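You operate a simulated robot arm through the tools that you are given. There is no shell and no other tool. Be economical: measure what you need, move in short steps, check, and stop when the job is done.

Carry out the task below with a simulated robot arm. There is one attempt and no reset: what you move stays moved.

Task
Tighten the wheel base's table clamp, then centre the wheel with the centre key.
Fine: clamp with the base off; switch on, hands clear until READY, press the key once, switch off.

It is judged by the outcome, as a careful person would: the job done as asked, and still so three seconds after it is handed in. It fails if anything else is knocked over, pushed out of place, dropped, spilled or broken.

Robot
A 6-joint arm with a two-finger parallel gripper, fixed in place. Base frame: the origin is at the foot of the arm, x ahead of it, y to its left, z up. Readings come in m, degrees, newtons and seconds.
With the tool pointing down near the work surface it reaches from about 0.3 to 0.7 m from the base axis. Its first joint turns from -166.0 to 166.0 degrees. Payload 4.1 kg.
Tool frame: the origin (TCP) lies between the finger pads and is the grasp point; the fingertips stand 0.023 m ahead of it; z points along the fingers, y is the line along which they close. The gripper opens to 0.094 m. The fingers are 0.038 m wide and 0.01 m thick; the gripper's body (0.054 by 0.096 m) begins 0.039 m behind the TCP.
Orientation is that of the tool frame in the base frame, as a unit quaternion [w, x, y, z]. With the fingers straight down and closing along the base's y, the tool's x points along the base's -x, its y along +y and its z along -z.

Tools
- The arm moves only by the tool play_rows. Its argument "steps" is a list of rows, each a list of 7 numbers: the turn, a rotation vector about the tool's x, y, z in degrees, then the shift along the tool's x, y, z in m, then the gripper command, from -1 (fully open) to 1 (shut), values between in proportion. In form: [[wx, wy, wz, dx, dy, dz, gripper], ...]. A call has 1 to 8 rows; each row shifts and turns the commanded pose from where the row before left it, along the tool's axes as they then stand. Each row takes 0.2 s and may step no farther than 0.05 m and 8.6 degrees from the row before; otherwise, or with a gripper value out of range, the whole call is refused. Where a pose cannot be reached the arm comes as near as it can. A force on the tool above 40 N (or 10 N above the force at the start of the call, whichever is more), or a blocked arm, ends the call early, and 0.2 s more pass. Each finger travels about 0.045 m/s and halts on what it meets, pressing with about 33 N; the grip force reading is that of the motor and also rises with nothing between the fingers. The clock runs only during rows and for 0.2 s after the last one: add rows that do not move to give the fingers time. The reply holds the time, the measured pose of the TCP, the force on the tool along the base axes, the opening and the grip force, in the units named above and with some noise, with the torque about the TCP (base axes, N m) and any sound that the robot's microphone picked up.
- Cameras (640 x 400 px; columns grow to the right, rows downward): "scene" is fixed at [0.3959, 0.6331, 1.7364]; the picture's right is [-0.99, 0.13, 0.00], its down [0.10, 0.75, -0.66] and it looks along [-0.09, -0.65, -0.75] (base axes); focal length 356 px, centre (320, 200). "wrist" rides on the gripper at [0.086, 0.016, -0.074] in the tool frame; the picture's right is [-0.18, 0.98, 0.00], its down [-0.58, -0.11, -0.81] and it looks along [-0.79, -0.15, 0.59] (tool axes); focal length 243 px, centre (320, 200). There is no depth. A picture from a camera that has moved, and an enlarged one, comes with that camera's place and axes in the base frame and with its lens. The place of the scene camera against the robot may be out by one fixed shift of up to 0.025 m in any direction.
- grab_frame(camera): a new picture of that camera. The clock stands still meanwhile.
- raise_lower(by): slides the trunk up (or, below 0, down) by that many m; the arm rides with it, the base frame stays. It gives what a move gives, with no picture.
- close_up(camera, box): a new picture of the part [left, top, right, bottom] of that camera's present view, enlarged. The clock stands still meanwhile.
- sign_off(): hands the job in; it is judged then, once.

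Work in short steps. Places have to be worked out from the pictures, the camera data and where the tool is seen: move nearer, look again, correct. Check each grasp and each placing, and mend what went wrong. You have 120 turns and 76 pictures in all, those below and enlarged ones among them. Open the gripper and draw the arm clear of the work before you hand the job in, unless the task says otherwise; then end with one line.

The tools are called after "Request:" by a JSON object that holds its "api" and its "payload". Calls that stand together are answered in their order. play_rows: Moves the arm, as the interface text tells. Its arguments: {"type":"object","properties":{"steps":{"type":"array","items":{"type":"array","items":{"type":"number"}}}},"required":["steps"]} The other tools are called the same way: raise_lower (by) slides the trunk up or down; grab_frame (camera) takes a picture; close_up (camera, box) takes an enlarged picture of a part of a camera's view; sign_off () hands the job in.

At the start:

```text
time_s: 0.0
tool_pos: [0.2878, 0.0783, 1.3185]
tool_rot: [0.0, 0.001, 1.0, 0.0]
ft_force: [0.3, -1.4, -0.2]
torque: [0.01, -0.03, 0.0]
opening: 0.0943
grip_force: 0.1
trunk travel left (down, up): [-0.525, 0.065]
```

scene: 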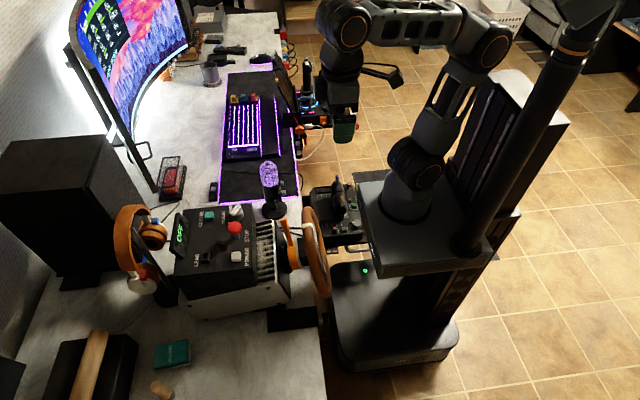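
wrist: 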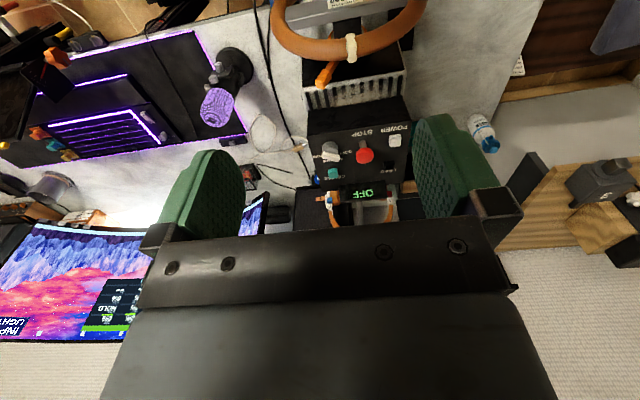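

The overview shows the wheel base with a control panel; I'll enlarge the panel and clamp zone.

Request:
{"api": "close_up", "payload": {"camera": "scene", "box": [160, 180, 340, 330]}}

Request:
{"api": "close_up", "payload": {"camera": "wrist", "box": [230, 0, 440, 220]}}

```text
2.67 times, centred on (250, 255) of scene
camera zoom: at [0.3959, 0.6331, 1.7364], right [-0.99, 0.13, 0.0], down [0.1, 0.75, -0.66], along [-0.09, -0.65, -0.75], focal length 948 px, centre (507, 53)
```

zoom: 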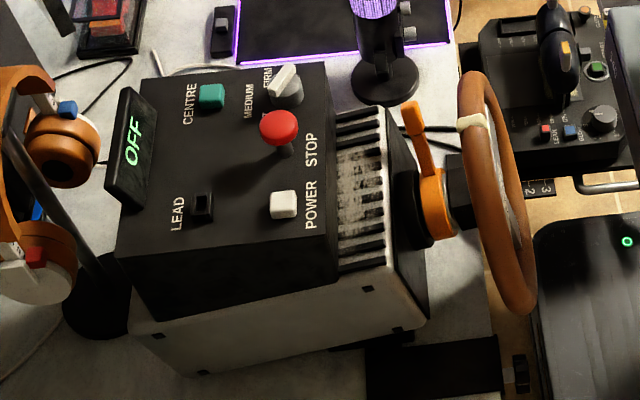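

```text
1.82 times, centred on (335, 110) of wrist
camera zoom: at [0.2001, 0.0937, 1.3938], right [0.18, 0.98, 0.0], down [0.58, -0.11, 0.81], along [0.79, -0.15, -0.59], focal length 441 px, centre (293, 364)
```

zoom: 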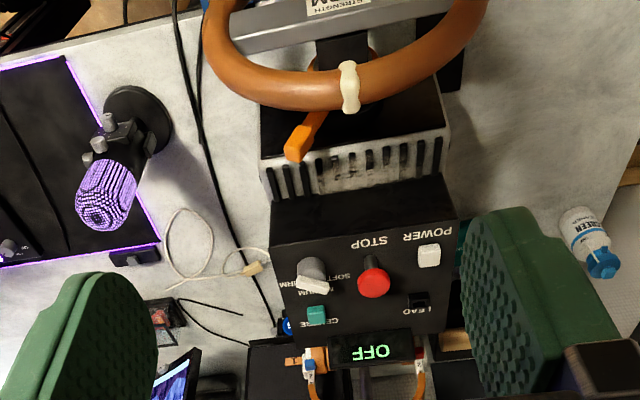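

I need to see the label on the wheel's face and find the clamp.

Request:
{"api": "close_up", "payload": {"camera": "wrist", "box": [260, 0, 440, 112]}}

Request:
{"api": "close_up", "payload": {"camera": "scene", "box": [250, 200, 340, 340]}}

```text
3.56 times, centred on (350, 56) of wrist
camera zoom: at [0.2001, 0.0937, 1.3938], right [0.18, 0.98, 0.0], down [0.58, -0.11, 0.81], along [0.79, -0.15, -0.59], focal length 863 px, centre (213, 712)
```

zoom: 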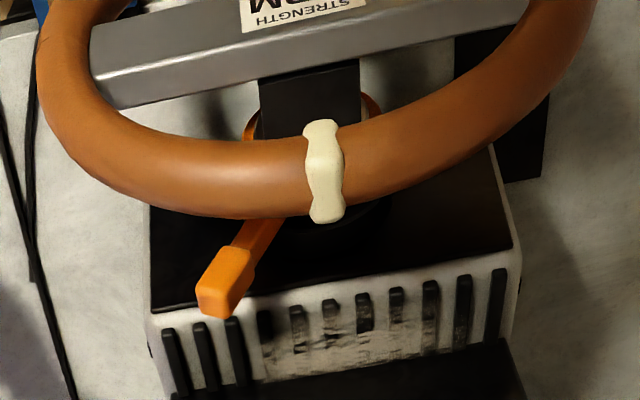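

```text
2.86 times, centred on (295, 270) of scene
camera zoom: at [0.3959, 0.6331, 1.7364], right [-0.99, 0.13, 0.0], down [0.1, 0.75, -0.66], along [-0.09, -0.65, -0.75], focal length 1016 px, centre (391, 0)
```

zoom: 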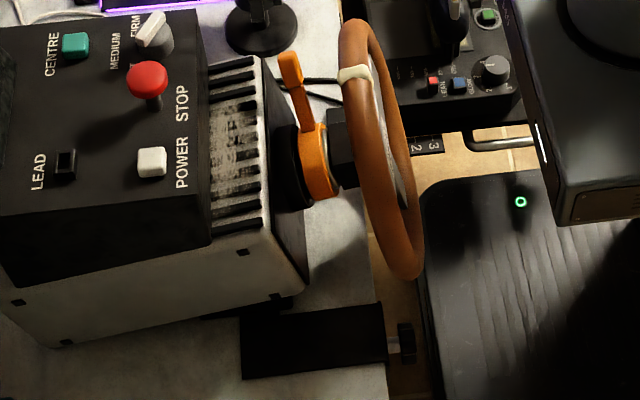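

The label continues out of view, and a dark plate with a knob sits at the table edge left of the wheel (about x 0.33, y 0.25). I'll tilt the wrist camera down and shift left for a better look.

Request:
{"api": "play_rows", "payload": {"steps": [[0, 8, 0, 0, 0.02, 0, -1], [0, 8, 0, 0, 0.03, 0, -1], [0, 8, 0, 0, 0.03, 0, -1], [0, 8, 0, 0, 0.03, 0, -1], [0, 0, 0, 0, 0, 0, -1]]}}

Request:
{"api": "grab_frame", "payload": {"camera": "wrist"}}

```text
time_s: 1.2
tool_pos: [0.2816, 0.1945, 1.2838]
tool_rot: [-0.275, 0.001, 0.961, 0.001]
ft_force: [-0.1, -0.3, -0.2]
torque: [0.02, -0.01, 0.03]
opening: 0.0938
grip_force: 0.0
out of reach, approached as far as the arm can: row 3, 4
trunk travel left (down, up): [-0.525, 0.065]
```

```text
69 pictures are left
camera wrist: at [0.2461, 0.2103, 1.3936], right [0.16, 0.98, -0.1], down [0.92, -0.11, 0.38], along [0.36, -0.15, -0.92], focal length 243 px, centre (320, 200)
```

wrist: 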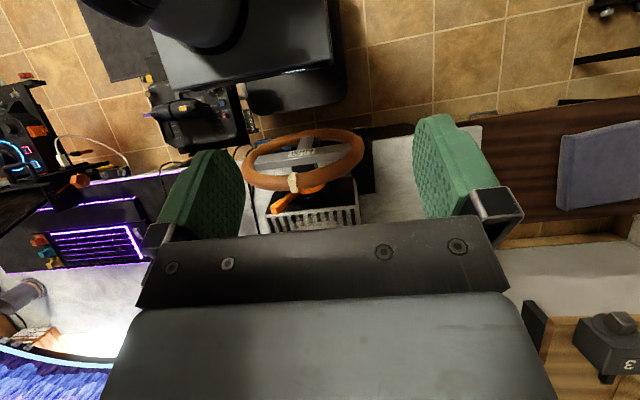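

Request:
{"api": "close_up", "payload": {"camera": "wrist", "box": [230, 100, 430, 225]}}

Request:
{"api": "grab_frame", "payload": {"camera": "scene"}}

```text
3.20 times, centred on (330, 162) of wrist
camera zoom: at [0.2461, 0.2103, 1.3936], right [0.16, 0.98, -0.1], down [0.92, -0.11, 0.38], along [0.36, -0.15, -0.92], focal length 776 px, centre (288, 320)
```

zoom: 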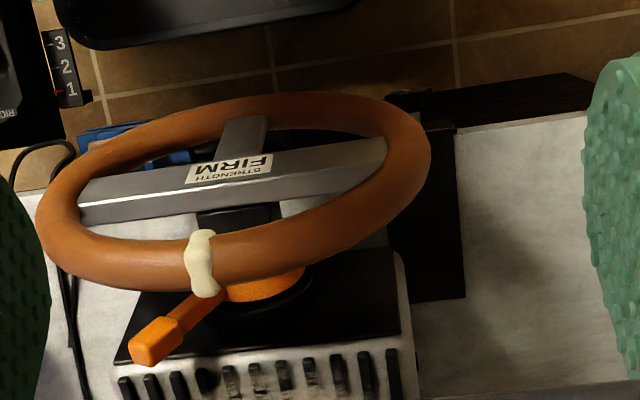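

```text
67 pictures are left
```

scene: 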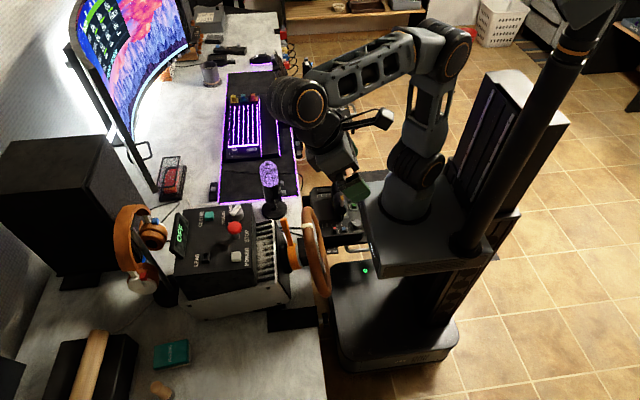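

The label on the wheel says "STRENGTH FIRM". I'll undo the tilt and swing the tool left, yawed to look back along -y at the table edge.

Request:
{"api": "play_rows", "payload": {"steps": [[0, -8, 0, 0, 0.03, 0, -1], [0, -8, 0, 0, 0.03, 0, -1], [0, -8, 0, 0, 0.03, 0, -1], [0, -8, 0, 0, 0.03, 0, -1], [0, 0, 8.5, 0, 0.03, 0, -1], [0, 0, 8.5, 0, 0.03, 0, -1], [0, 0, 8.5, 0, 0.03, 0, -1], [0, 0, 8.5, 0, 0.03, 0, -1]]}}

Request:
{"api": "play_rows", "payload": {"steps": [[0, 0, 8.5, 0, 0, 0.03, -1], [0, 0, 8.5, 0, 0, 0.03, -1], [0, 0, 8.5, 0, 0, 0.03, -1], [0, 0, 8.5, 0, 0, 0.03, -1], [0, 0, 8.5, 0, 0, 0.03, -1], [0, 0, 8.5, 0, 0, 0.03, -1], [0, 0, 0, 0, 0, 0, -1]]}}

Request:
{"api": "grab_frame", "payload": {"camera": "wrist"}}

```text
time_s: 3.0
tool_pos: [0.3074, 0.4301, 1.2839]
tool_rot: [0.0, 0.293, 0.956, -0.001]
ft_force: [-0.5, 1.0, 1.0]
torque: [0.02, -0.02, 0.04]
opening: 0.0941
grip_force: 0.0
trunk travel left (down, up): [-0.525, 0.065]
```

```text
time_s: 4.6
tool_pos: [0.3066, 0.4293, 1.1052]
tool_rot: [0.0, 0.676, 0.737, 0.0]
ft_force: [-0.1, -0.9, 0.0]
torque: [-0.03, 0.02, 0.01]
opening: 0.0943
grip_force: 0.1
trunk travel left (down, up): [-0.525, 0.065]
```

```text
66 pictures are left
camera wrist: at [0.3143, 0.5161, 1.1797], right [0.99, -0.1, 0.0], down [-0.06, -0.59, 0.81], along [-0.08, -0.8, -0.59], focal length 243 px, centre (320, 200)
```

wrist: 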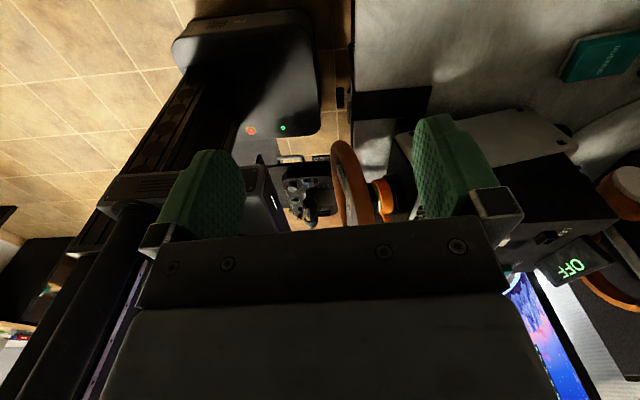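

The clamp plate and something at the table edge show near (340,97); enlarging.

Request:
{"api": "close_up", "payload": {"camera": "wrist", "box": [260, 60, 460, 185]}}

```text
3.20 times, centred on (360, 122) of wrist
camera zoom: at [0.3143, 0.5161, 1.1797], right [0.99, -0.1, 0.0], down [-0.06, -0.59, 0.81], along [-0.08, -0.8, -0.59], focal length 776 px, centre (192, 448)
```

zoom: 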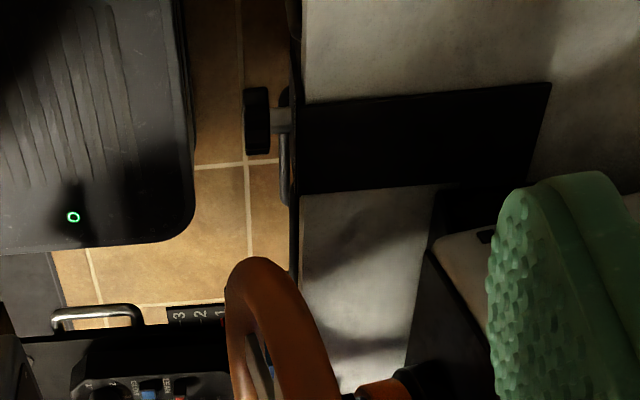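

The clamp has a black knob on a screw at the table edge with a metal bar. I'll back off toward -x and descend to view it from the side.

Request:
{"api": "play_rows", "payload": {"steps": [[0, 0, 0, 0.02, -0.03, 0.03, -1], [0, 0, 0, 0.02, -0.03, 0.03, -1], [0, 0, 0, 0.02, -0.03, 0.03, -1], [0, -8, 0, 0, 0, 0.03, -1], [0, -8, 0, 0, 0, 0.03, -1], [0, 0, 0, 0, 0, 0, -1]]}}

Request:
{"api": "close_up", "payload": {"camera": "wrist", "box": [240, 0, 560, 200]}}

```text
time_s: 6.0
tool_pos: [0.2118, 0.4796, 0.9562]
tool_rot: [0.104, 0.669, 0.73, -0.094]
ft_force: [0.1, 0.2, -0.3]
torque: [0.0, -0.01, 0.02]
opening: 0.0939
grip_force: 0.0
trunk travel left (down, up): [-0.525, 0.065]
```

```text
2.00 times, centred on (400, 100) of wrist
camera zoom: at [0.2174, 0.583, 1.0036], right [0.99, -0.09, 0.05], down [-0.08, -0.34, 0.94], along [-0.07, -0.93, -0.35], focal length 485 px, centre (160, 400)
```

zoom: 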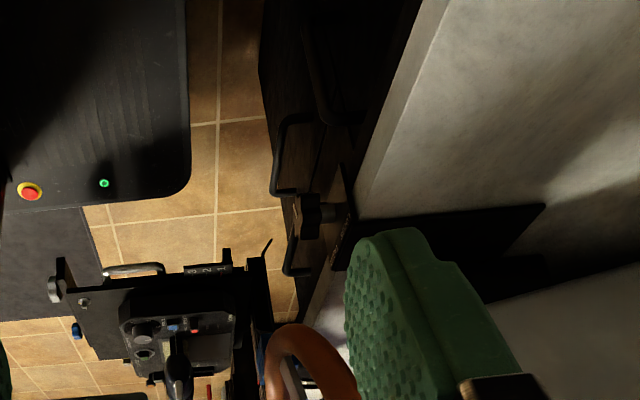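

Triangulating: knob ≈ (0.328, 0.238, 0.715), screw axis along x, table top ≈ 0.747, table edge x ≈ 0.355. I'll turn the tool to point along +x, still up above the table.

Request:
{"api": "play_rows", "payload": {"steps": [[0, 8, 0, 0, 0, 0, -1], [0, 8, 0, 0, 0, 0, -1], [0, 0, 4.9, 0, 0, 0, -1], [-8.5, 0, 0, 0, 0, 0, -1], [-8.5, 0, 0, 0, 0, 0, -1], [-8.5, 0, 0, 0, 0, 0, -1], [-8.5, 0, 0, 0, 0, 0, -1], [-8.5, 0, 0, 0, 0, 0, -1]]}}

Request:
{"api": "play_rows", "payload": {"steps": [[-8.5, 0, 0, 0, 0, 0, -1], [-8.5, 0, 0, 0, 0, 0, -1], [-8.5, 0, 0, 0, 0, 0, -1], [-8.5, 0, 0, 0, 0, 0, -1], [-8.5, 0, 0, 0, 0, 0, -1], [-5, 0, 0, 0, 0, 0, -1], [0, 0, 0, 0, 0, 0, -1]]}}

Request:
{"api": "grab_frame", "payload": {"camera": "wrist"}}

Request:
{"api": "grab_frame", "payload": {"camera": "scene"}}

```text
time_s: 7.8
tool_pos: [0.3701, 0.5243, 1.0482]
tool_rot: [0.216, 0.649, 0.7, 0.207]
ft_force: [0.6, -0.1, -0.1]
torque: [0.02, 0.01, -0.02]
opening: 0.0939
grip_force: 0.0
out of reach, approached as far as the arm can: row 5, 6, 7, 8
trunk travel left (down, up): [-0.525, 0.065]
```

```text
time_s: 9.4
tool_pos: [0.4464, 0.6219, 1.1162]
tool_rot: [0.464, 0.507, 0.552, 0.472]
ft_force: [0.0, -0.3, -0.9]
torque: [-0.02, 0.01, 0.01]
opening: 0.0938
grip_force: 0.1
out of reach, approached as far as the arm can: row 1, 2, 3, 4, 5, 6
trunk travel left (down, up): [-0.525, 0.065]
```

```text
63 pictures are left
camera wrist: at [0.3677, 0.7062, 1.1385], right [0.13, -0.15, 0.98], down [-0.78, -0.63, 0.01], along [0.61, -0.77, -0.2], focal length 243 px, centre (320, 200)
```

wrist: 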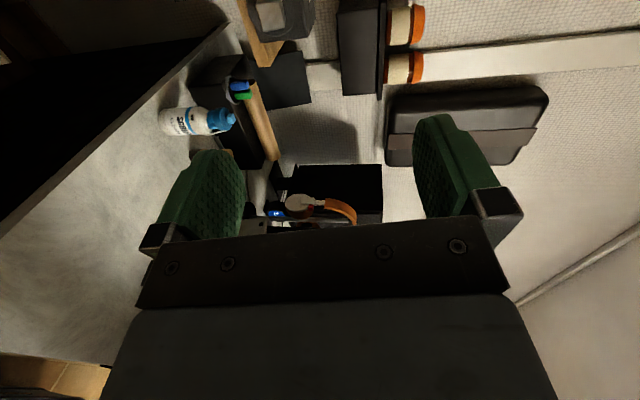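

```text
62 pictures are left
```

scene: 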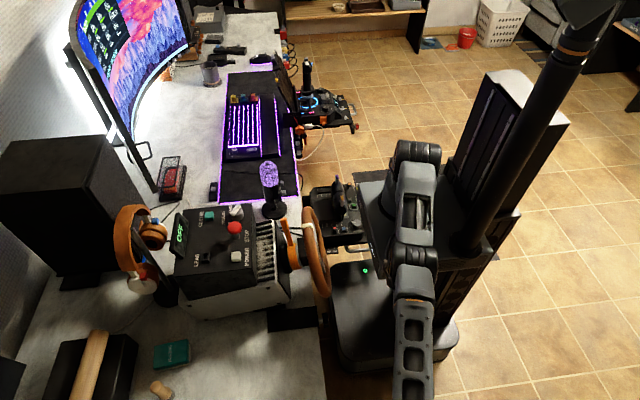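

Pointing +x is out of reach this close in, so I'll work the knob from above. Returning to tool-down.

Request:
{"api": "play_rows", "payload": {"steps": [[8.5, 0, 0, 0, 0, 0, -1], [8.5, 0, 0, 0, 0, 0, -1], [8.5, 0, 0, 0, 0, 0, -1], [8.5, 0, 0, 0, 0, 0, -1], [8.5, 0, 0, 0, 0, 0, -1], [8.5, 0, 0, 0, 0, 0, -1], [8.5, 0, 0, 0, 0, 0, -1], [8.5, 0, 0, 0, 0, 0, -1]]}}

Request:
{"api": "play_rows", "payload": {"steps": [[8.5, 0, 0, 0, 0, 0, -1], [8.5, 0, 0, 0, 0, 0, -1], [0, 0, 0, 0, 0, 0, -1]]}}

```text
time_s: 11.2
tool_pos: [0.405, 0.5543, 1.0932]
tool_rot: [0.098, 0.68, 0.721, 0.089]
ft_force: [0.1, 0.3, -0.3]
torque: [0.01, 0.0, -0.01]
opening: 0.094
grip_force: 0.1
out of reach, approached as far as the arm can: row 2, 3, 4, 5, 6, 7, 8
trunk travel left (down, up): [-0.525, 0.065]
```

```text
time_s: 12.0
tool_pos: [0.3899, 0.5306, 1.0839]
tool_rot: [-0.003, 0.689, 0.725, -0.018]
ft_force: [0.5, 0.1, 0.1]
torque: [0.0, -0.01, 0.0]
opening: 0.094
grip_force: 0.0
out of reach, approached as far as the arm can: row 1, 2
trunk travel left (down, up): [-0.525, 0.065]
```

Now pull inward and yaw back to tool x = -x.

Request:
{"api": "play_rows", "payload": {"steps": [[0, 0, 0, -0.04, -0.03, 0, -1], [0, 0, 0, -0.04, -0.03, 0, -1], [0, 0, 0, -0.04, -0.03, 0, -1], [0, 0, 0, -0.04, 0, 0, -1], [0, 0, -8.5, 0, 0, 0, -1], [0, 0, -8.5, 0, 0, 0, -1], [0, 0, -8.5, 0, 0, 0, -1], [0, 0, -8.5, 0, 0, 0, -1]]}}

Request:
{"api": "play_rows", "payload": {"steps": [[0, 0, -8.5, 0, 0, 0, -1], [0, 0, -8.5, 0, 0, 0, -1], [0, 0, -8.5, 0, 0, 0, -1], [0, 0, -8.5, 0, 0, 0, -1], [0, 0, -8.5, 0, 0, 0, -1], [0, 0, -8.5, 0, 0, 0, -1], [0, 0, 0, 0, 0, 0, -1]]}}

```text
time_s: 13.8
tool_pos: [0.3085, 0.3655, 1.0898]
tool_rot: [-0.008, 0.446, 0.895, -0.016]
ft_force: [-0.2, 0.3, 0.8]
torque: [-0.03, -0.01, 0.01]
opening: 0.094
grip_force: 0.0
trunk travel left (down, up): [-0.525, 0.065]
```

```text
time_s: 15.4
tool_pos: [0.3071, 0.3657, 1.0904]
tool_rot: [-0.014, 0.017, 1.0, -0.011]
ft_force: [0.3, -0.8, 0.5]
torque: [0.02, -0.02, 0.01]
opening: 0.0938
grip_force: 0.0
trunk travel left (down, up): [-0.525, 0.065]
```

Descend for a close look at the knob.

Request:
{"api": "play_rows", "payload": {"steps": [[0, 0, -2, 0.015, -0.02, 0.05, -1], [0, 0, 0, 0.01, -0.02, 0.05, -1], [0, 0, 0, 0, -0.02, 0.05, -1], [0, 0, 0, 0, 0, 0, -1]]}}

Request:
{"api": "grab_frame", "payload": {"camera": "wrist"}}

```text
refused: row 1 steps farther than a row can; nothing moved
```

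```text
61 pictures are left
camera wrist: at [0.2236, 0.3865, 1.1671], right [0.22, 0.98, -0.03], down [0.6, -0.11, 0.79], along [0.77, -0.19, -0.61], focal length 243 px, centre (320, 200)
```

wrist: 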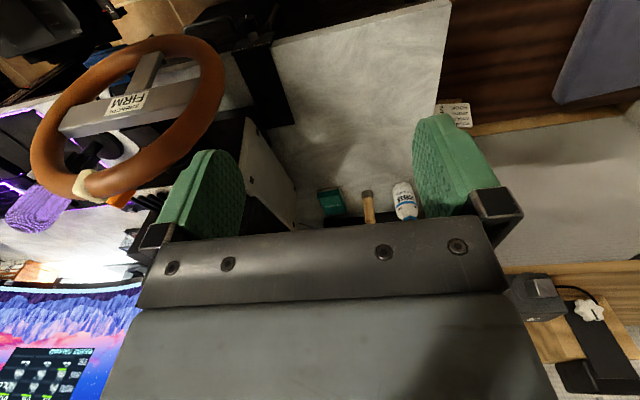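

There's a note card on the table edge; read it, and descend with smaller steps.

Request:
{"api": "close_up", "payload": {"camera": "wrist", "box": [420, 90, 484, 130]}}

Request:
{"api": "play_rows", "payload": {"steps": [[0, 0, -2, 0.01, -0.02, 0.04, -1], [0, 0, 0, 0.01, -0.02, 0.04, -1], [0, 0, 0, 0.01, -0.02, 0.04, -1], [0, 0, 0, 0, 0, 0.04, -1], [0, 0, 0, 0, 0, 0, -1]]}}

Request:
{"api": "grab_frame", "payload": {"camera": "wrist"}}

```text
10.00 times, centred on (452, 110) of wrist
camera zoom: at [0.2236, 0.3865, 1.1671], right [0.22, 0.98, -0.03], down [0.6, -0.11, 0.79], along [0.77, -0.19, -0.61], focal length 2426 px, centre (-1000, 1100)
```

zoom: 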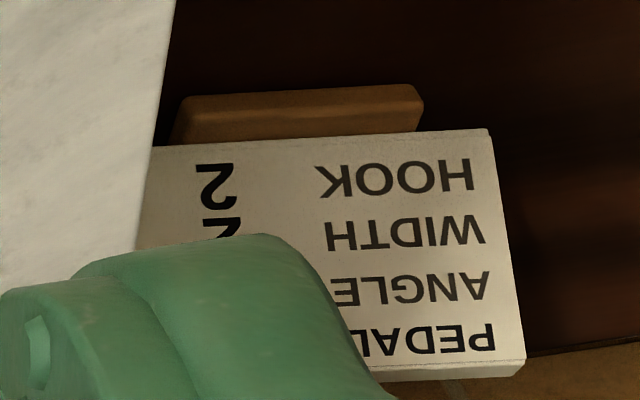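

```text
time_s: 16.6
tool_pos: [0.2728, 0.3026, 0.93]
tool_rot: [-0.015, 0.0, 1.0, -0.01]
ft_force: [0.6, 0.7, -0.1]
torque: [0.01, -0.01, -0.03]
opening: 0.094
grip_force: 0.1
trunk travel left (down, up): [-0.525, 0.065]
```

```text
59 pictures are left
camera wrist: at [0.1881, 0.3192, 1.0078], right [0.18, 0.98, -0.03], down [0.6, -0.09, 0.79], along [0.78, -0.16, -0.61], focal length 243 px, centre (320, 200)
```

wrist: 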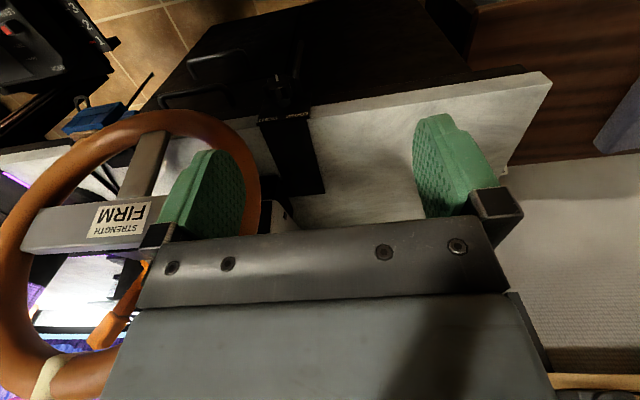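

The clamp shows at (290,100); there's text on its front strap. Enlarging.

Request:
{"api": "close_up", "payload": {"camera": "wrist", "box": [230, 50, 358, 130]}}

```text
5.00 times, centred on (294, 90) of wrist
camera zoom: at [0.1881, 0.3192, 1.0078], right [0.18, 0.98, -0.03], down [0.6, -0.09, 0.79], along [0.78, -0.16, -0.61], focal length 1213 px, centre (450, 750)
```

zoom: 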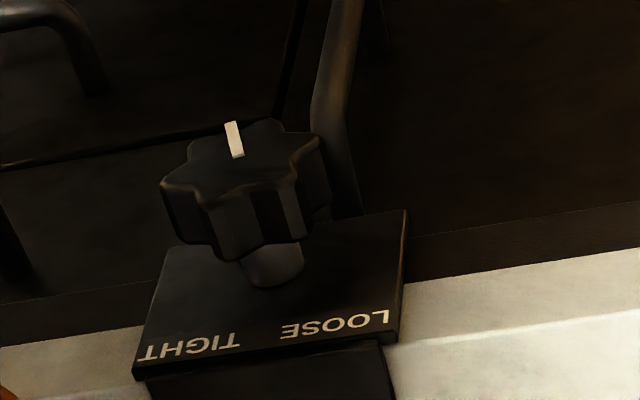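

The knob (≈8‑lobed, 43 mm) has TIGHT on the right, LOOSE on the left; its white mark now points down. The wheel rim overhangs, so I'll grip from the upper left, tilted, and turn clockwise in strokes. First tilt in free space.

Request:
{"api": "play_rows", "payload": {"steps": [[8, 0, 0, 0, 0.02, 0, -0.36], [8, 0, 0, 0, 0.02, 0, -0.36], [8, 0, 0, 0, 0, 0, -0.36], [8, 0, 0, 0, 0, 0, -0.36], [8, 0, 0, 0, 0, 0, -0.36], [8, 0, 0, 0, 0, 0, -0.36], [0, 0, 0, 0, 0, 0, -0.36]]}}

Request:
{"api": "grab_frame", "payload": {"camera": "wrist"}}

Request:
{"api": "grab_frame", "payload": {"camera": "scene"}}

```text
time_s: 18.2
tool_pos: [0.2726, 0.3419, 0.9293]
tool_rot: [-0.013, -0.005, 0.908, -0.418]
ft_force: [-1.3, 0.7, -1.0]
torque: [0.0, -0.02, 0.0]
opening: 0.0639
grip_force: 0.1
trunk travel left (down, up): [-0.525, 0.065]
```

```text
57 pictures are left
camera wrist: at [0.1869, 0.4093, 0.9677], right [0.16, 0.64, -0.75], down [0.6, 0.54, 0.59], along [0.78, -0.55, -0.3], focal length 243 px, centre (320, 200)
```

wrist: 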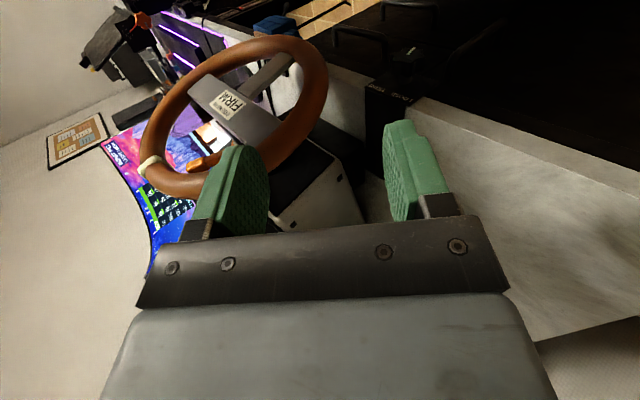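

```text
56 pictures are left
```

scene: 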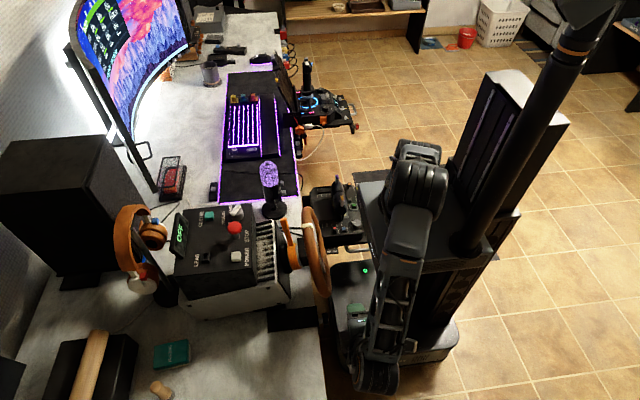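

Approach to about 0.1 m from the knob along the tool axis.

Request:
{"api": "play_rows", "payload": {"steps": [[0, 0, 0, -0.007, 0.0228, 0.0297, -0.36], [0, 0, 0, -0.007, 0.0228, 0.0297, -0.36], [0, 0, 0, -0.007, 0.0228, 0.0297, -0.36], [0, 0, 0, -0.006, 0.0228, 0.0297, -0.36], [0, 0, 0, 0, 0, 0, -0.36]]}}

Request:
{"api": "grab_frame", "payload": {"camera": "wrist"}}

```text
time_s: 19.4
tool_pos: [0.2927, 0.3109, 0.7794]
tool_rot: [-0.013, -0.006, 0.909, -0.416]
ft_force: [-0.2, -0.4, -0.1]
torque: [-0.01, 0.01, 0.0]
opening: 0.064
grip_force: 0.0
trunk travel left (down, up): [-0.525, 0.065]
```

```text
55 pictures are left
camera wrist: at [0.2071, 0.3779, 0.8189], right [0.16, 0.64, -0.75], down [0.6, 0.54, 0.59], along [0.78, -0.54, -0.3], focal length 243 px, centre (320, 200)
```

wrist: 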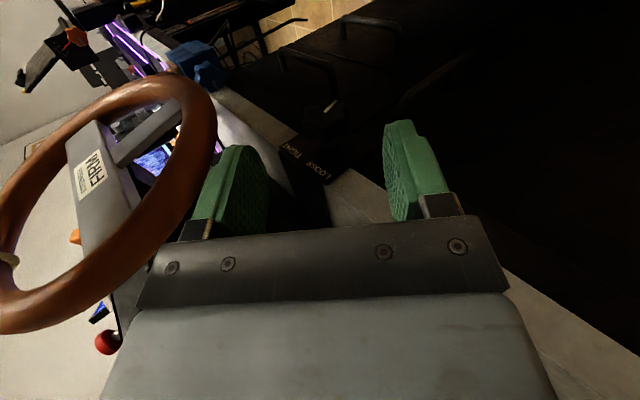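

Request:
{"api": "close_up", "payload": {"camera": "wrist", "box": [255, 60, 415, 160]}}

```text
4.00 times, centred on (335, 110) of wrist
camera zoom: at [0.2071, 0.3779, 0.8189], right [0.16, 0.64, -0.75], down [0.6, 0.54, 0.59], along [0.78, -0.54, -0.3], focal length 970 px, centre (260, 560)
```

zoom: 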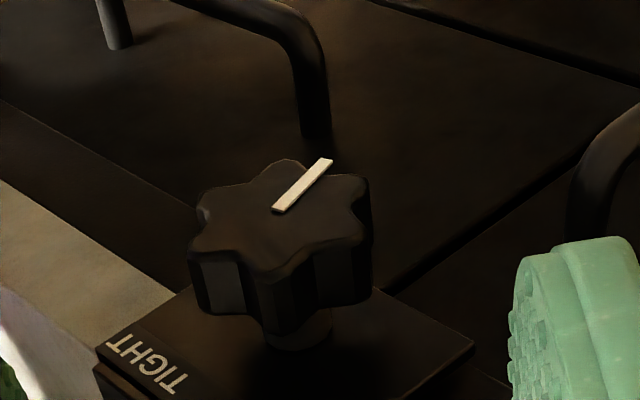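

Knob axis ≈ (y 0.238, z 0.718), mark points straight down. Advance along the tool axis in two parts.

Request:
{"api": "play_rows", "payload": {"steps": [[0, 0, 0, -0.012, 0, 0.02, -0.36], [0, 0, 0, -0.012, 0, 0.02, -0.36], [0, 0, 0, 0, 0, 0.02, -0.36], [0, 0, 0, 0, 0, 0, -0.36]]}}

Request:
{"api": "close_up", "payload": {"camera": "wrist", "box": [160, 60, 480, 260]}}

```text
time_s: 20.4
tool_pos: [0.3171, 0.2646, 0.7409]
tool_rot: [-0.013, -0.007, 0.909, -0.416]
ft_force: [-0.6, 0.1, 0.3]
torque: [0.04, -0.01, -0.01]
opening: 0.0635
grip_force: 0.1
trunk travel left (down, up): [-0.525, 0.065]
```

```text
2.00 times, centred on (320, 160) of wrist
camera zoom: at [0.2317, 0.3323, 0.7788], right [0.16, 0.64, -0.75], down [0.6, 0.54, 0.59], along [0.78, -0.54, -0.3], focal length 485 px, centre (320, 280)
```

zoom: 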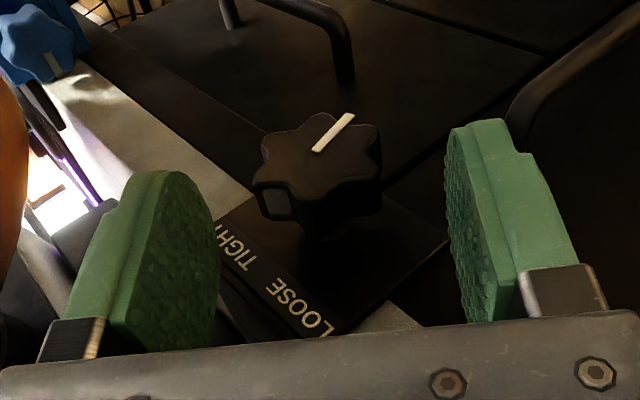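

Centred. Advance the last 35 mm and tilt to ~63° around the knob before closing.

Request:
{"api": "play_rows", "payload": {"steps": [[0, 0, 0, 0, 0, 0.018, -0.36], [0, 0, 0, 0, 0, 0.017, -0.36], [7, 0, 0, 0, 0, 0, -0.36], [7, 0, 0, 0, 0, 0, -0.36], [0, 0, 0, 0, 0, 0, -0.36]]}}

Request:
{"api": "grab_frame", "payload": {"camera": "wrist"}}

Request:
{"api": "grab_frame", "payload": {"camera": "scene"}}

```text
time_s: 20.9
tool_pos: [0.3187, 0.2565, 0.7323]
tool_rot: [-0.005, -0.004, 0.912, -0.409]
ft_force: [-8.1, 4.7, 16.7]
torque: [0.64, -0.97, 0.58]
opening: 0.0637
grip_force: 0.1
trunk travel left (down, up): [-0.525, 0.065]
stopped in row 2: the force on the tool passed its limit at 55 N (the readings are from after the stop); the commanded pose is now the measured one
```

```text
52 pictures are left
camera wrist: at [0.2327, 0.3229, 0.7706], right [0.17, 0.65, -0.74], down [0.59, 0.53, 0.61], along [0.79, -0.54, -0.29], focal length 243 px, centre (320, 200)
```

wrist: 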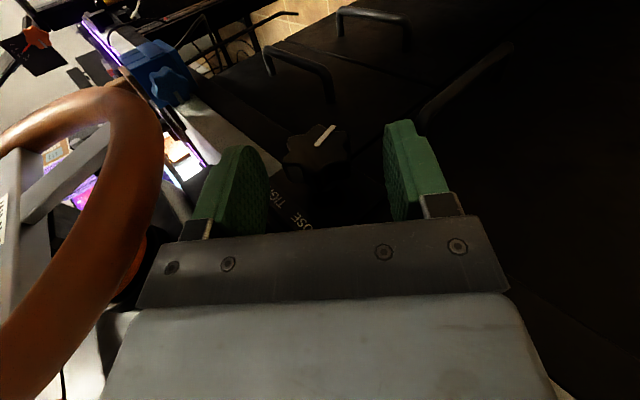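

```text
51 pictures are left
```

scene: 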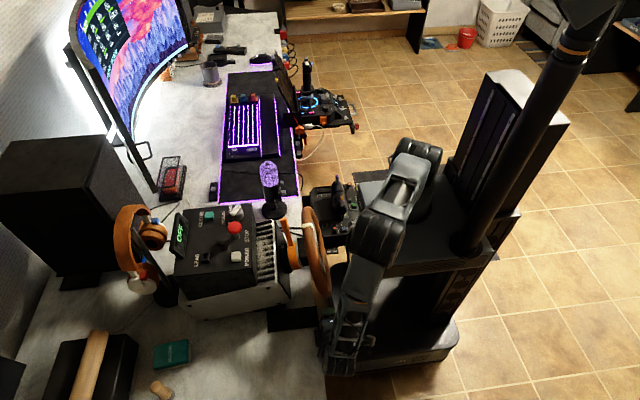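

The force pattern fits the gripper body touching the table edge (about x 0.355). I'll back off and lean the tool so the fingers point somewhat toward +x, keeping the body clear.

Request:
{"api": "play_rows", "payload": {"steps": [[0, 0, 0, 0.01, 0, -0.015, -0.36], [0, 0, 0, 0.01, 0, -0.025, -0.36], [0, -8, 0, 0.01, 0, 0, -0.36], [0, -8, 0, 0, 0, 0, -0.36], [0, 0, 0, 0, 0, 0, -0.36]]}}

Request:
{"api": "close_up", "payload": {"camera": "wrist", "box": [160, 60, 480, 260]}}

```text
time_s: 22.1
tool_pos: [0.2911, 0.2858, 0.7574]
tool_rot: [0.121, -0.064, 0.903, -0.407]
ft_force: [0.1, -0.9, -0.1]
torque: [-0.01, -0.01, -0.01]
opening: 0.0636
grip_force: 0.0
trunk travel left (down, up): [-0.525, 0.065]
```

```text
2.00 times, centred on (320, 160) of wrist
camera zoom: at [0.1863, 0.3321, 0.7786], right [0.16, 0.69, -0.71], down [0.34, 0.63, 0.7], along [0.92, -0.36, -0.14], focal length 485 px, centre (320, 280)
```

zoom: 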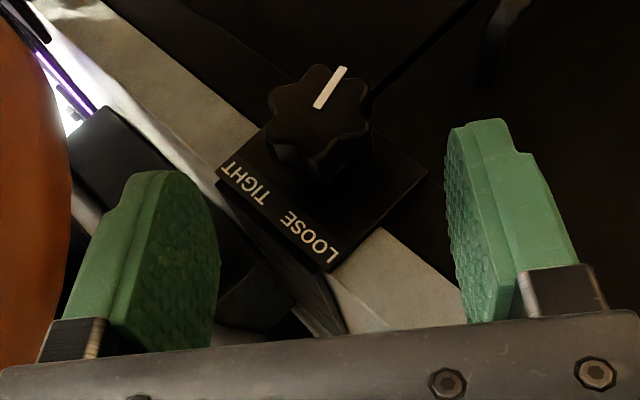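

Body is clear now and the face view is excellent. Advance 65 mm.

Request:
{"api": "play_rows", "payload": {"steps": [[0, 0, 0, -0.001, -0.001, 0.022, -0.36], [0, 0, 0, -0.001, -0.001, 0.022, -0.36], [0, 0, 0, -0.001, 0, 0.021, -0.36], [0, 0, 0, 0, 0, 0, -0.36]]}}

Request:
{"api": "close_up", "payload": {"camera": "wrist", "box": [160, 60, 480, 260]}}

```text
time_s: 23.1
tool_pos: [0.3118, 0.2382, 0.718]
tool_rot: [0.12, -0.062, 0.904, -0.406]
ft_force: [-1.2, 0.0, 0.0]
torque: [-0.01, -0.01, 0.03]
opening: 0.0641
grip_force: 0.0
trunk travel left (down, up): [-0.525, 0.065]
```

```text
2.00 times, centred on (320, 160) of wrist
camera zoom: at [0.2068, 0.2838, 0.7388], right [0.16, 0.69, -0.71], down [0.35, 0.63, 0.7], along [0.92, -0.36, -0.14], focal length 485 px, centre (320, 280)
```

zoom: 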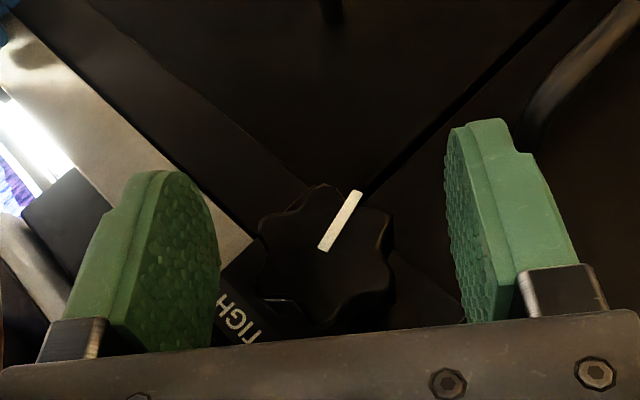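

In position. Tilt 14° further back about the knob axis, then close.

Request:
{"api": "play_rows", "payload": {"steps": [[6.8, 0, -1.8, 0, 0, 0, -0.36], [6.8, 0, -1.8, 0, 0, 0, -0.36], [0, 0, 0, 0, 0, 0, 1], [0, 0, 0, 0, 0, 0, 1], [0, 0, 0, 0, 0, 0, 1]]}}

Request:
{"api": "close_up", "payload": {"camera": "wrist", "box": [160, 60, 480, 260]}}

```text
time_s: 24.3
tool_pos: [0.3104, 0.2378, 0.7185]
tool_rot: [0.114, -0.076, 0.847, -0.514]
ft_force: [-1.0, 0.7, -0.9]
torque: [-0.01, -0.01, -0.02]
opening: 0.0411
grip_force: 45.1
trunk travel left (down, up): [-0.525, 0.065]
```

```text
2.00 times, centred on (320, 160) of wrist
camera zoom: at [0.2061, 0.2877, 0.7267], right [0.17, 0.5, -0.85], down [0.34, 0.78, 0.52], along [0.92, -0.38, -0.04], focal length 485 px, centre (320, 280)
```

zoom: 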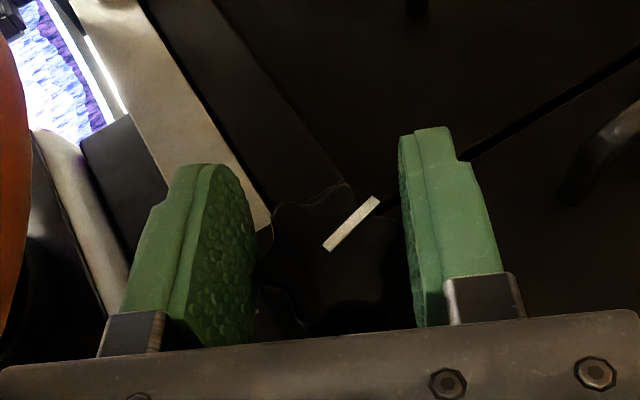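

Gripped at 41 mm. Turn clockwise ~24° and read the torque.

Request:
{"api": "play_rows", "payload": {"steps": [[-7.7, 0, 2.1, 0, 0, 0, 1], [-7.7, 0, 2.1, 0, 0, 0, 1], [-7.7, 0, 2.1, 0, 0, 0, 1], [0, 0, 0, 0, 0, 0, 1]]}}

Request:
{"api": "grab_frame", "payload": {"camera": "wrist"}}

```text
time_s: 25.3
tool_pos: [0.3095, 0.2375, 0.7197]
tool_rot: [0.124, -0.05, 0.936, -0.326]
ft_force: [-1.8, -4.6, 8.8]
torque: [-0.02, -0.39, -0.22]
opening: 0.0405
grip_force: 44.9
trunk travel left (down, up): [-0.525, 0.065]
```

```text
47 pictures are left
camera wrist: at [0.2063, 0.2792, 0.7479], right [0.17, 0.8, -0.58], down [0.35, 0.5, 0.79], along [0.92, -0.33, -0.2], focal length 243 px, centre (320, 200)
```

wrist: 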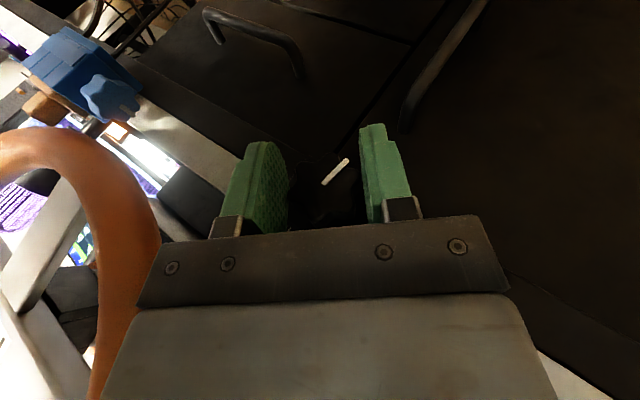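

The mark turned with the tool (~24°), torque small. Another 8°, then release, back-rotate, and regrip.

Request:
{"api": "play_rows", "payload": {"steps": [[-7.7, 0, 2.1, 0, 0, 0, 1], [0, 0, 0, 0, 0, 0, 1], [0, 0, 0, 0, 0, 0, -0.36], [0, 0, 0, 0, 0, 0, -0.36]]}}

Request:
{"api": "play_rows", "payload": {"steps": [[7.7, 0, -2.1, 0, 0, 0, -0.36], [7.7, 0, -2.1, 0, 0, 0, -0.36], [7.7, 0, -2.1, 0, 0, 0, -0.36], [7.7, 0, -2.1, 0, 0, 0, -0.36], [6.8, 0, -1.8, 0, 0, 0, -0.36], [0, 0, 0, 0, 0, 0, -0.36]]}}

Request:
{"api": "close_up", "payload": {"camera": "wrist", "box": [160, 60, 480, 260]}}

```text
time_s: 26.3
tool_pos: [0.3103, 0.239, 0.7175]
tool_rot: [0.126, -0.043, 0.956, -0.26]
ft_force: [0.0, 0.9, 0.0]
torque: [0.0, 0.01, -0.01]
opening: 0.0642
grip_force: 0.1
trunk travel left (down, up): [-0.525, 0.065]
```

```text
time_s: 27.7
tool_pos: [0.3116, 0.2387, 0.7169]
tool_rot: [0.109, -0.083, 0.813, -0.566]
ft_force: [-0.4, -0.3, 0.1]
torque: [0.01, 0.01, 0.01]
opening: 0.064
grip_force: 0.0
trunk travel left (down, up): [-0.525, 0.065]
```

```text
2.00 times, centred on (320, 160) of wrist
camera zoom: at [0.2065, 0.2887, 0.7197], right [0.17, 0.39, -0.91], down [0.34, 0.84, 0.42], along [0.93, -0.38, 0.01], focal length 485 px, centre (320, 280)
```

zoom: 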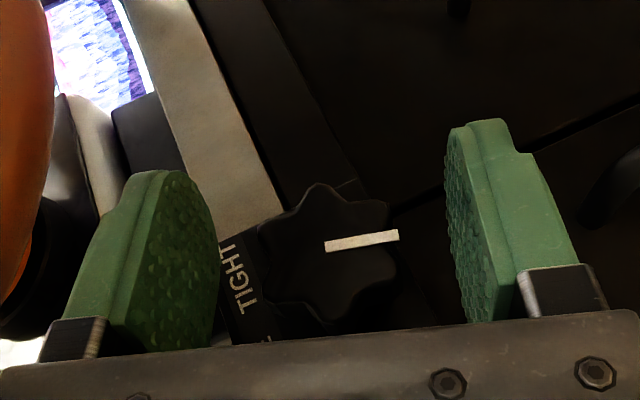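

Works: each stroke carries the knob. Repeat a 40° stroke.

Request:
{"api": "play_rows", "payload": {"steps": [[0, 0, 0, 0, 0, 0, 1], [0, 0, 0, 0, 0, 0, 1], [0, 0, 0, 0, 0, 0, 1], [-7.7, 0, 2.1, 0, 0, 0, 1], [-7.7, 0, 2.1, 0, 0, 0, 1], [-7.7, 0, 2.1, 0, 0, 0, 1], [-7.7, 0, 2.1, 0, 0, 0, 1], [-7.7, 0, 2.1, 0, 0, 0, 1]]}}

Request:
{"api": "play_rows", "payload": {"steps": [[0, 0, 0, 0, 0, 0, 1], [0, 0, 0, 0, 0, 0, -0.36], [0, 0, 0, 0, 0, 0, -0.36], [7.7, 0, -2.1, 0, 0, 0, -0.36], [7.7, 0, -2.1, 0, 0, 0, -0.36], [7.7, 0, -2.1, 0, 0, 0, -0.36], [7.7, 0, -2.1, 0, 0, 0, -0.36], [7.7, 0, -2.1, 0, 0, 0, -0.36]]}}

Request:
{"api": "close_up", "payload": {"camera": "wrist", "box": [160, 60, 480, 260]}}

```text
time_s: 29.5
tool_pos: [0.3104, 0.2362, 0.7187]
tool_rot: [0.128, -0.039, 0.958, -0.254]
ft_force: [3.5, -9.8, 24.9]
torque: [-0.09, -1.2, -0.01]
opening: 0.0366
grip_force: 45.1
trunk travel left (down, up): [-0.525, 0.065]
```

```text
time_s: 31.3
tool_pos: [0.3105, 0.2392, 0.7177]
tool_rot: [0.109, -0.082, 0.813, -0.566]
ft_force: [-1.0, 0.0, 1.1]
torque: [0.03, 0.02, -0.01]
opening: 0.064
grip_force: 0.2
trunk travel left (down, up): [-0.525, 0.065]
```

```text
2.00 times, centred on (320, 160) of wrist
camera zoom: at [0.2059, 0.2887, 0.7202], right [0.17, 0.39, -0.91], down [0.34, 0.84, 0.42], along [0.92, -0.38, 0.01], focal length 485 px, centre (320, 280)
```

zoom: 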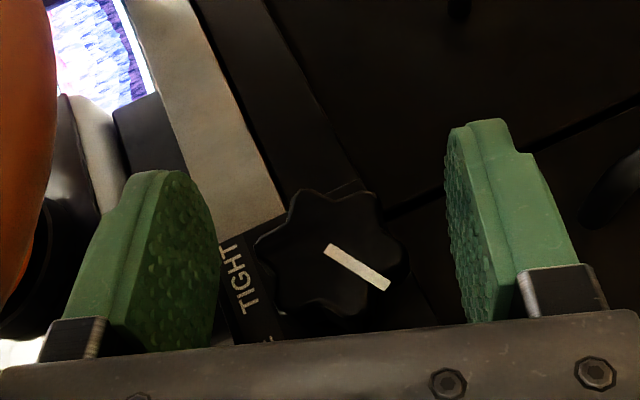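

Another ~43° done. Continue with two more strokes.

Request:
{"api": "play_rows", "payload": {"steps": [[0, 0, 0, 0, -0.001, 0, 1], [0, 0, 0, 0, 0, 0, 1], [0, 0, 0, 0, 0, 0, 1], [-7.7, 0, 2.1, 0, 0, 0, 1], [-7.7, 0, 2.1, 0, 0, 0, 1], [-7.7, 0, 2.1, 0, 0, 0, 1], [-7.7, 0, 2.1, 0, 0, 0, 1], [-7.7, 0, 2.1, 0, 0, 0, 1]]}}

Request:
{"api": "play_rows", "payload": {"steps": [[0, 0, 0, 0, 0, 0, 1], [0, 0, 0, 0, 0, 0, -0.36], [0, 0, 0, 0, 0, 0, -0.36], [7.7, 0, -2.1, 0, 0, 0, -0.36], [7.7, 0, -2.1, 0, 0, 0, -0.36], [7.7, 0, -2.1, 0, 0, 0, -0.36], [7.7, 0, -2.1, 0, 0, 0, -0.36], [7.7, 0, -2.1, 0, 0, 0, -0.36]]}}

Request:
{"api": "close_up", "payload": {"camera": "wrist", "box": [160, 60, 480, 260]}}

```text
time_s: 33.1
tool_pos: [0.3102, 0.2368, 0.7193]
tool_rot: [0.127, -0.04, 0.958, -0.254]
ft_force: [-6.9, -7.9, 7.7]
torque: [-0.03, -0.53, 0.03]
opening: 0.0406
grip_force: 44.7
trunk travel left (down, up): [-0.525, 0.065]
```

```text
time_s: 34.9
tool_pos: [0.3092, 0.239, 0.7183]
tool_rot: [0.11, -0.082, 0.813, -0.566]
ft_force: [0.1, 0.6, -0.5]
torque: [-0.03, -0.01, 0.01]
opening: 0.0639
grip_force: 0.0
trunk travel left (down, up): [-0.525, 0.065]
```

```text
2.00 times, centred on (320, 160) of wrist
camera zoom: at [0.206, 0.2886, 0.7211], right [0.17, 0.39, -0.91], down [0.34, 0.84, 0.42], along [0.92, -0.38, 0.01], focal length 485 px, centre (320, 280)
```

zoom: 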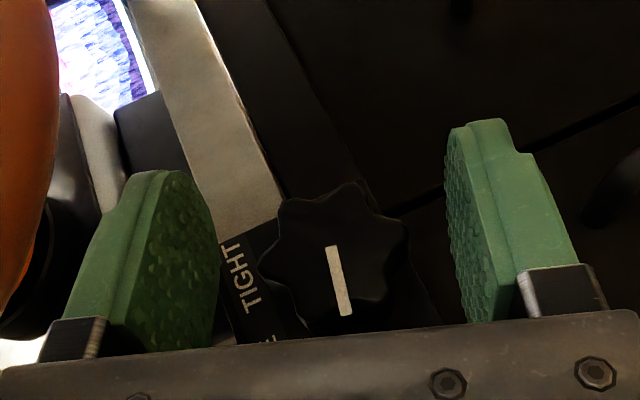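

Mark now slightly above left. Two more strokes.

Request:
{"api": "play_rows", "payload": {"steps": [[0, 0, 0, 0, 0, 0, 1], [0, 0, 0, 0, 0, 0, 1], [0, 0, 0, 0, 0, 0, 1], [-7.7, 0, 2.1, 0, 0, 0, 1], [-7.7, 0, 2.1, 0, 0, 0, 1], [-7.7, 0, 2.1, 0, 0, 0, 1], [-7.7, 0, 2.1, 0, 0, 0, 1], [-7.7, 0, 2.1, 0, 0, 0, 1]]}}

Request:
{"api": "play_rows", "payload": {"steps": [[0, 0, 0, 0, 0, 0, 1], [0, 0, 0, 0, 0, 0, -0.36], [0, 0, 0, 0, 0, 0, -0.36], [7.7, 0, -2.1, 0, 0, 0, -0.36], [7.7, 0, -2.1, 0, 0, 0, -0.36], [7.7, 0, -2.1, 0, 0, 0, -0.36], [7.7, 0, -2.1, 0, 0, 0, -0.36], [7.7, 0, -2.1, 0, 0, 0, -0.36]]}}

Request:
{"api": "close_up", "payload": {"camera": "wrist", "box": [160, 60, 480, 260]}}

```text
time_s: 36.7
tool_pos: [0.3107, 0.2367, 0.7198]
tool_rot: [0.126, -0.039, 0.958, -0.253]
ft_force: [-6.7, -8.2, 10.8]
torque: [-0.05, -0.64, -0.06]
opening: 0.0411
grip_force: 44.8
trunk travel left (down, up): [-0.525, 0.065]
```

```text
time_s: 38.5
tool_pos: [0.3101, 0.2378, 0.7193]
tool_rot: [0.11, -0.082, 0.813, -0.566]
ft_force: [0.0, -0.7, 0.4]
torque: [0.0, -0.02, 0.0]
opening: 0.0639
grip_force: 0.0
trunk travel left (down, up): [-0.525, 0.065]
```

```text
2.00 times, centred on (320, 160) of wrist
camera zoom: at [0.2059, 0.2882, 0.7208], right [0.17, 0.39, -0.91], down [0.34, 0.84, 0.42], along [0.93, -0.38, 0.01], focal length 485 px, centre (320, 280)
```

zoom: 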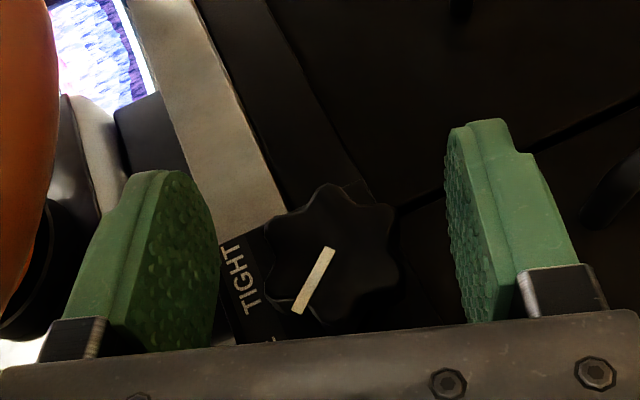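

Mark now at upper left (near LOOSE). Continue clockwise.

Request:
{"api": "play_rows", "payload": {"steps": [[0, 0, 0, 0, 0, 0, 1], [0, 0, 0, 0, 0, 0, 1], [0, 0, 0, 0, 0, 0, 1], [-7.7, 0, 2.1, 0, 0, 0, 1], [-7.7, 0, 2.1, 0, 0, 0, 1], [-7.7, 0, 2.1, 0, 0, 0, 1], [-7.7, 0, 2.1, 0, 0, 0, 1], [-7.7, 0, 2.1, 0, 0, 0, 1]]}}

Request:
{"api": "play_rows", "payload": {"steps": [[0, 0, 0, 0, 0, 0, 1], [0, 0, 0, 0, 0, 0, -0.36], [0, 0, 0, 0, 0, 0, -0.36], [7.7, 0, -2.1, 0, 0, 0, -0.36], [7.7, 0, -2.1, 0, 0, 0, -0.36], [7.7, 0, -2.1, 0, 0, 0, -0.36], [7.7, 0, -2.1, 0, 0, 0, -0.36], [7.7, 0, -2.1, 0, 0, 0, -0.36]]}}

Request:
{"api": "close_up", "payload": {"camera": "wrist", "box": [160, 60, 480, 260]}}

```text
time_s: 40.3
tool_pos: [0.3102, 0.2372, 0.7199]
tool_rot: [0.127, -0.04, 0.958, -0.254]
ft_force: [-8.6, -5.1, 5.4]
torque: [-0.44, -0.42, -0.13]
opening: 0.0364
grip_force: 45.4
trunk travel left (down, up): [-0.525, 0.065]
```

```text
time_s: 42.1
tool_pos: [0.3095, 0.2376, 0.7191]
tool_rot: [0.109, -0.083, 0.814, -0.565]
ft_force: [0.2, -0.1, -0.7]
torque: [0.0, 0.02, -0.03]
opening: 0.0639
grip_force: 0.0
trunk travel left (down, up): [-0.525, 0.065]
```

```text
2.00 times, centred on (320, 160) of wrist
camera zoom: at [0.2067, 0.2881, 0.7209], right [0.17, 0.39, -0.91], down [0.34, 0.84, 0.42], along [0.92, -0.38, 0.01], focal length 485 px, centre (320, 280)
```

zoom: 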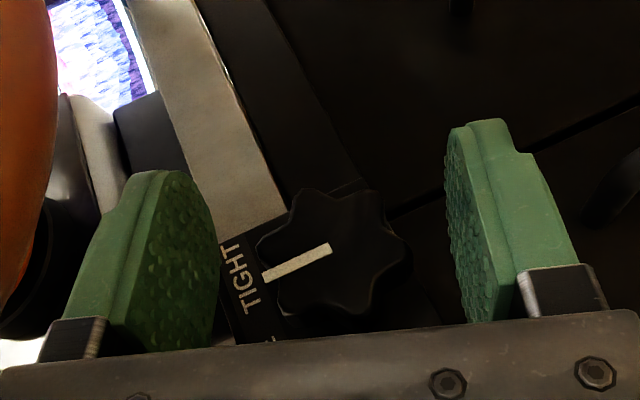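

Torque now rising (0.44 N·m) with the mark pointing up. Continue and watch the torque in smaller parts.

Request:
{"api": "play_rows", "payload": {"steps": [[0, 0, 0, 0, 0, 0, 1], [0, 0, 0, 0, 0, 0, 1], [0, 0, 0, 0, 0, 0, 1], [-7.7, 0, 2.1, 0, 0, 0, 1], [-7.7, 0, 2.1, 0, 0, 0, 1]]}}

Request:
{"api": "play_rows", "payload": {"steps": [[-7.7, 0, 2.1, 0, 0, 0, 1], [-7.7, 0, 2.1, 0, 0, 0, 1], [-7.7, 0, 2.1, 0, 0, 0, 1]]}}

Request:
{"api": "close_up", "payload": {"camera": "wrist", "box": [160, 60, 480, 260]}}

```text
time_s: 43.3
tool_pos: [0.311, 0.2391, 0.72]
tool_rot: [0.119, -0.067, 0.884, -0.446]
ft_force: [2.7, 4.2, 1.9]
torque: [-0.72, -0.37, 0.15]
opening: 0.0416
grip_force: 45.0
trunk travel left (down, up): [-0.525, 0.065]
```

```text
time_s: 44.1
tool_pos: [0.3113, 0.2373, 0.7197]
tool_rot: [0.127, -0.04, 0.958, -0.254]
ft_force: [1.4, -6.9, 9.3]
torque: [-0.62, -0.5, -0.37]
opening: 0.0368
grip_force: 45.3
trunk travel left (down, up): [-0.525, 0.065]
```

```text
2.00 times, centred on (320, 160) of wrist
camera zoom: at [0.2069, 0.2738, 0.7543], right [0.17, 0.88, -0.45], down [0.35, 0.37, 0.86], along [0.92, -0.3, -0.25], focal length 485 px, centre (320, 280)
```

zoom: 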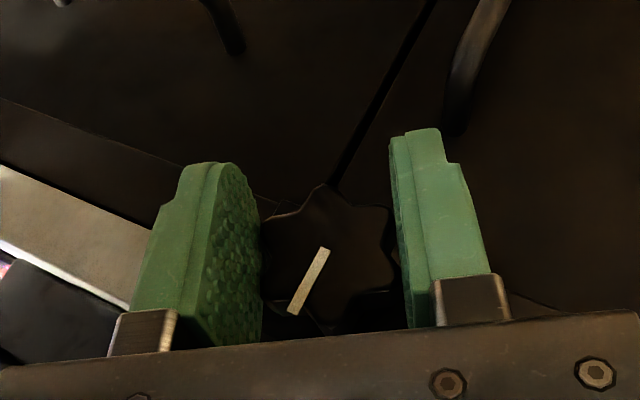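

It looks like the knob slipped in the jaws at ~0.7 N·m. Release and view from the standard pose to measure the mark.

Request:
{"api": "play_rows", "payload": {"steps": [[0, 0, 0, 0, 0, 0, -0.36], [0, 0, 0, 0, 0, 0, -0.36], [7.7, 0, -2.1, 0, 0, 0, -0.36], [7.7, 0, -2.1, 0, 0, 0, -0.36], [7.7, 0, -2.1, 0, 0, 0, -0.36], [7.7, 0, -2.1, 0, 0, 0, -0.36], [7.7, 0, -2.1, 0, 0, 0, -0.36], [0, 0, 0, 0, 0, 0, -0.36]]}}

Request:
{"api": "close_up", "payload": {"camera": "wrist", "box": [160, 60, 480, 260]}}

```text
time_s: 45.9
tool_pos: [0.3116, 0.2378, 0.7197]
tool_rot: [0.11, -0.084, 0.813, -0.566]
ft_force: [-0.9, -0.4, -0.7]
torque: [0.01, 0.03, 0.0]
opening: 0.0641
grip_force: 0.0
trunk travel left (down, up): [-0.525, 0.065]
```

```text
2.00 times, centred on (320, 160) of wrist
camera zoom: at [0.2064, 0.2881, 0.7212], right [0.17, 0.39, -0.91], down [0.34, 0.84, 0.42], along [0.93, -0.38, 0.01], focal length 485 px, centre (320, 280)
```

zoom: 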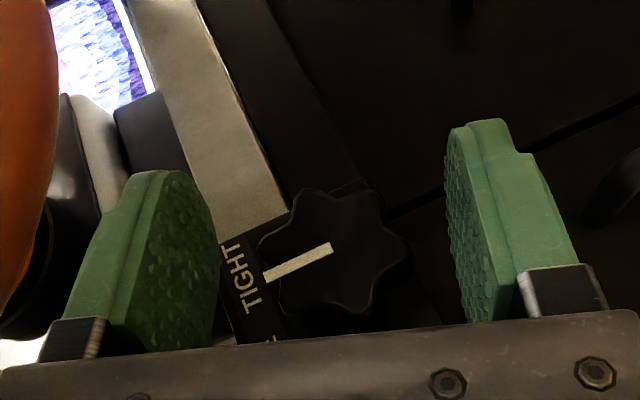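

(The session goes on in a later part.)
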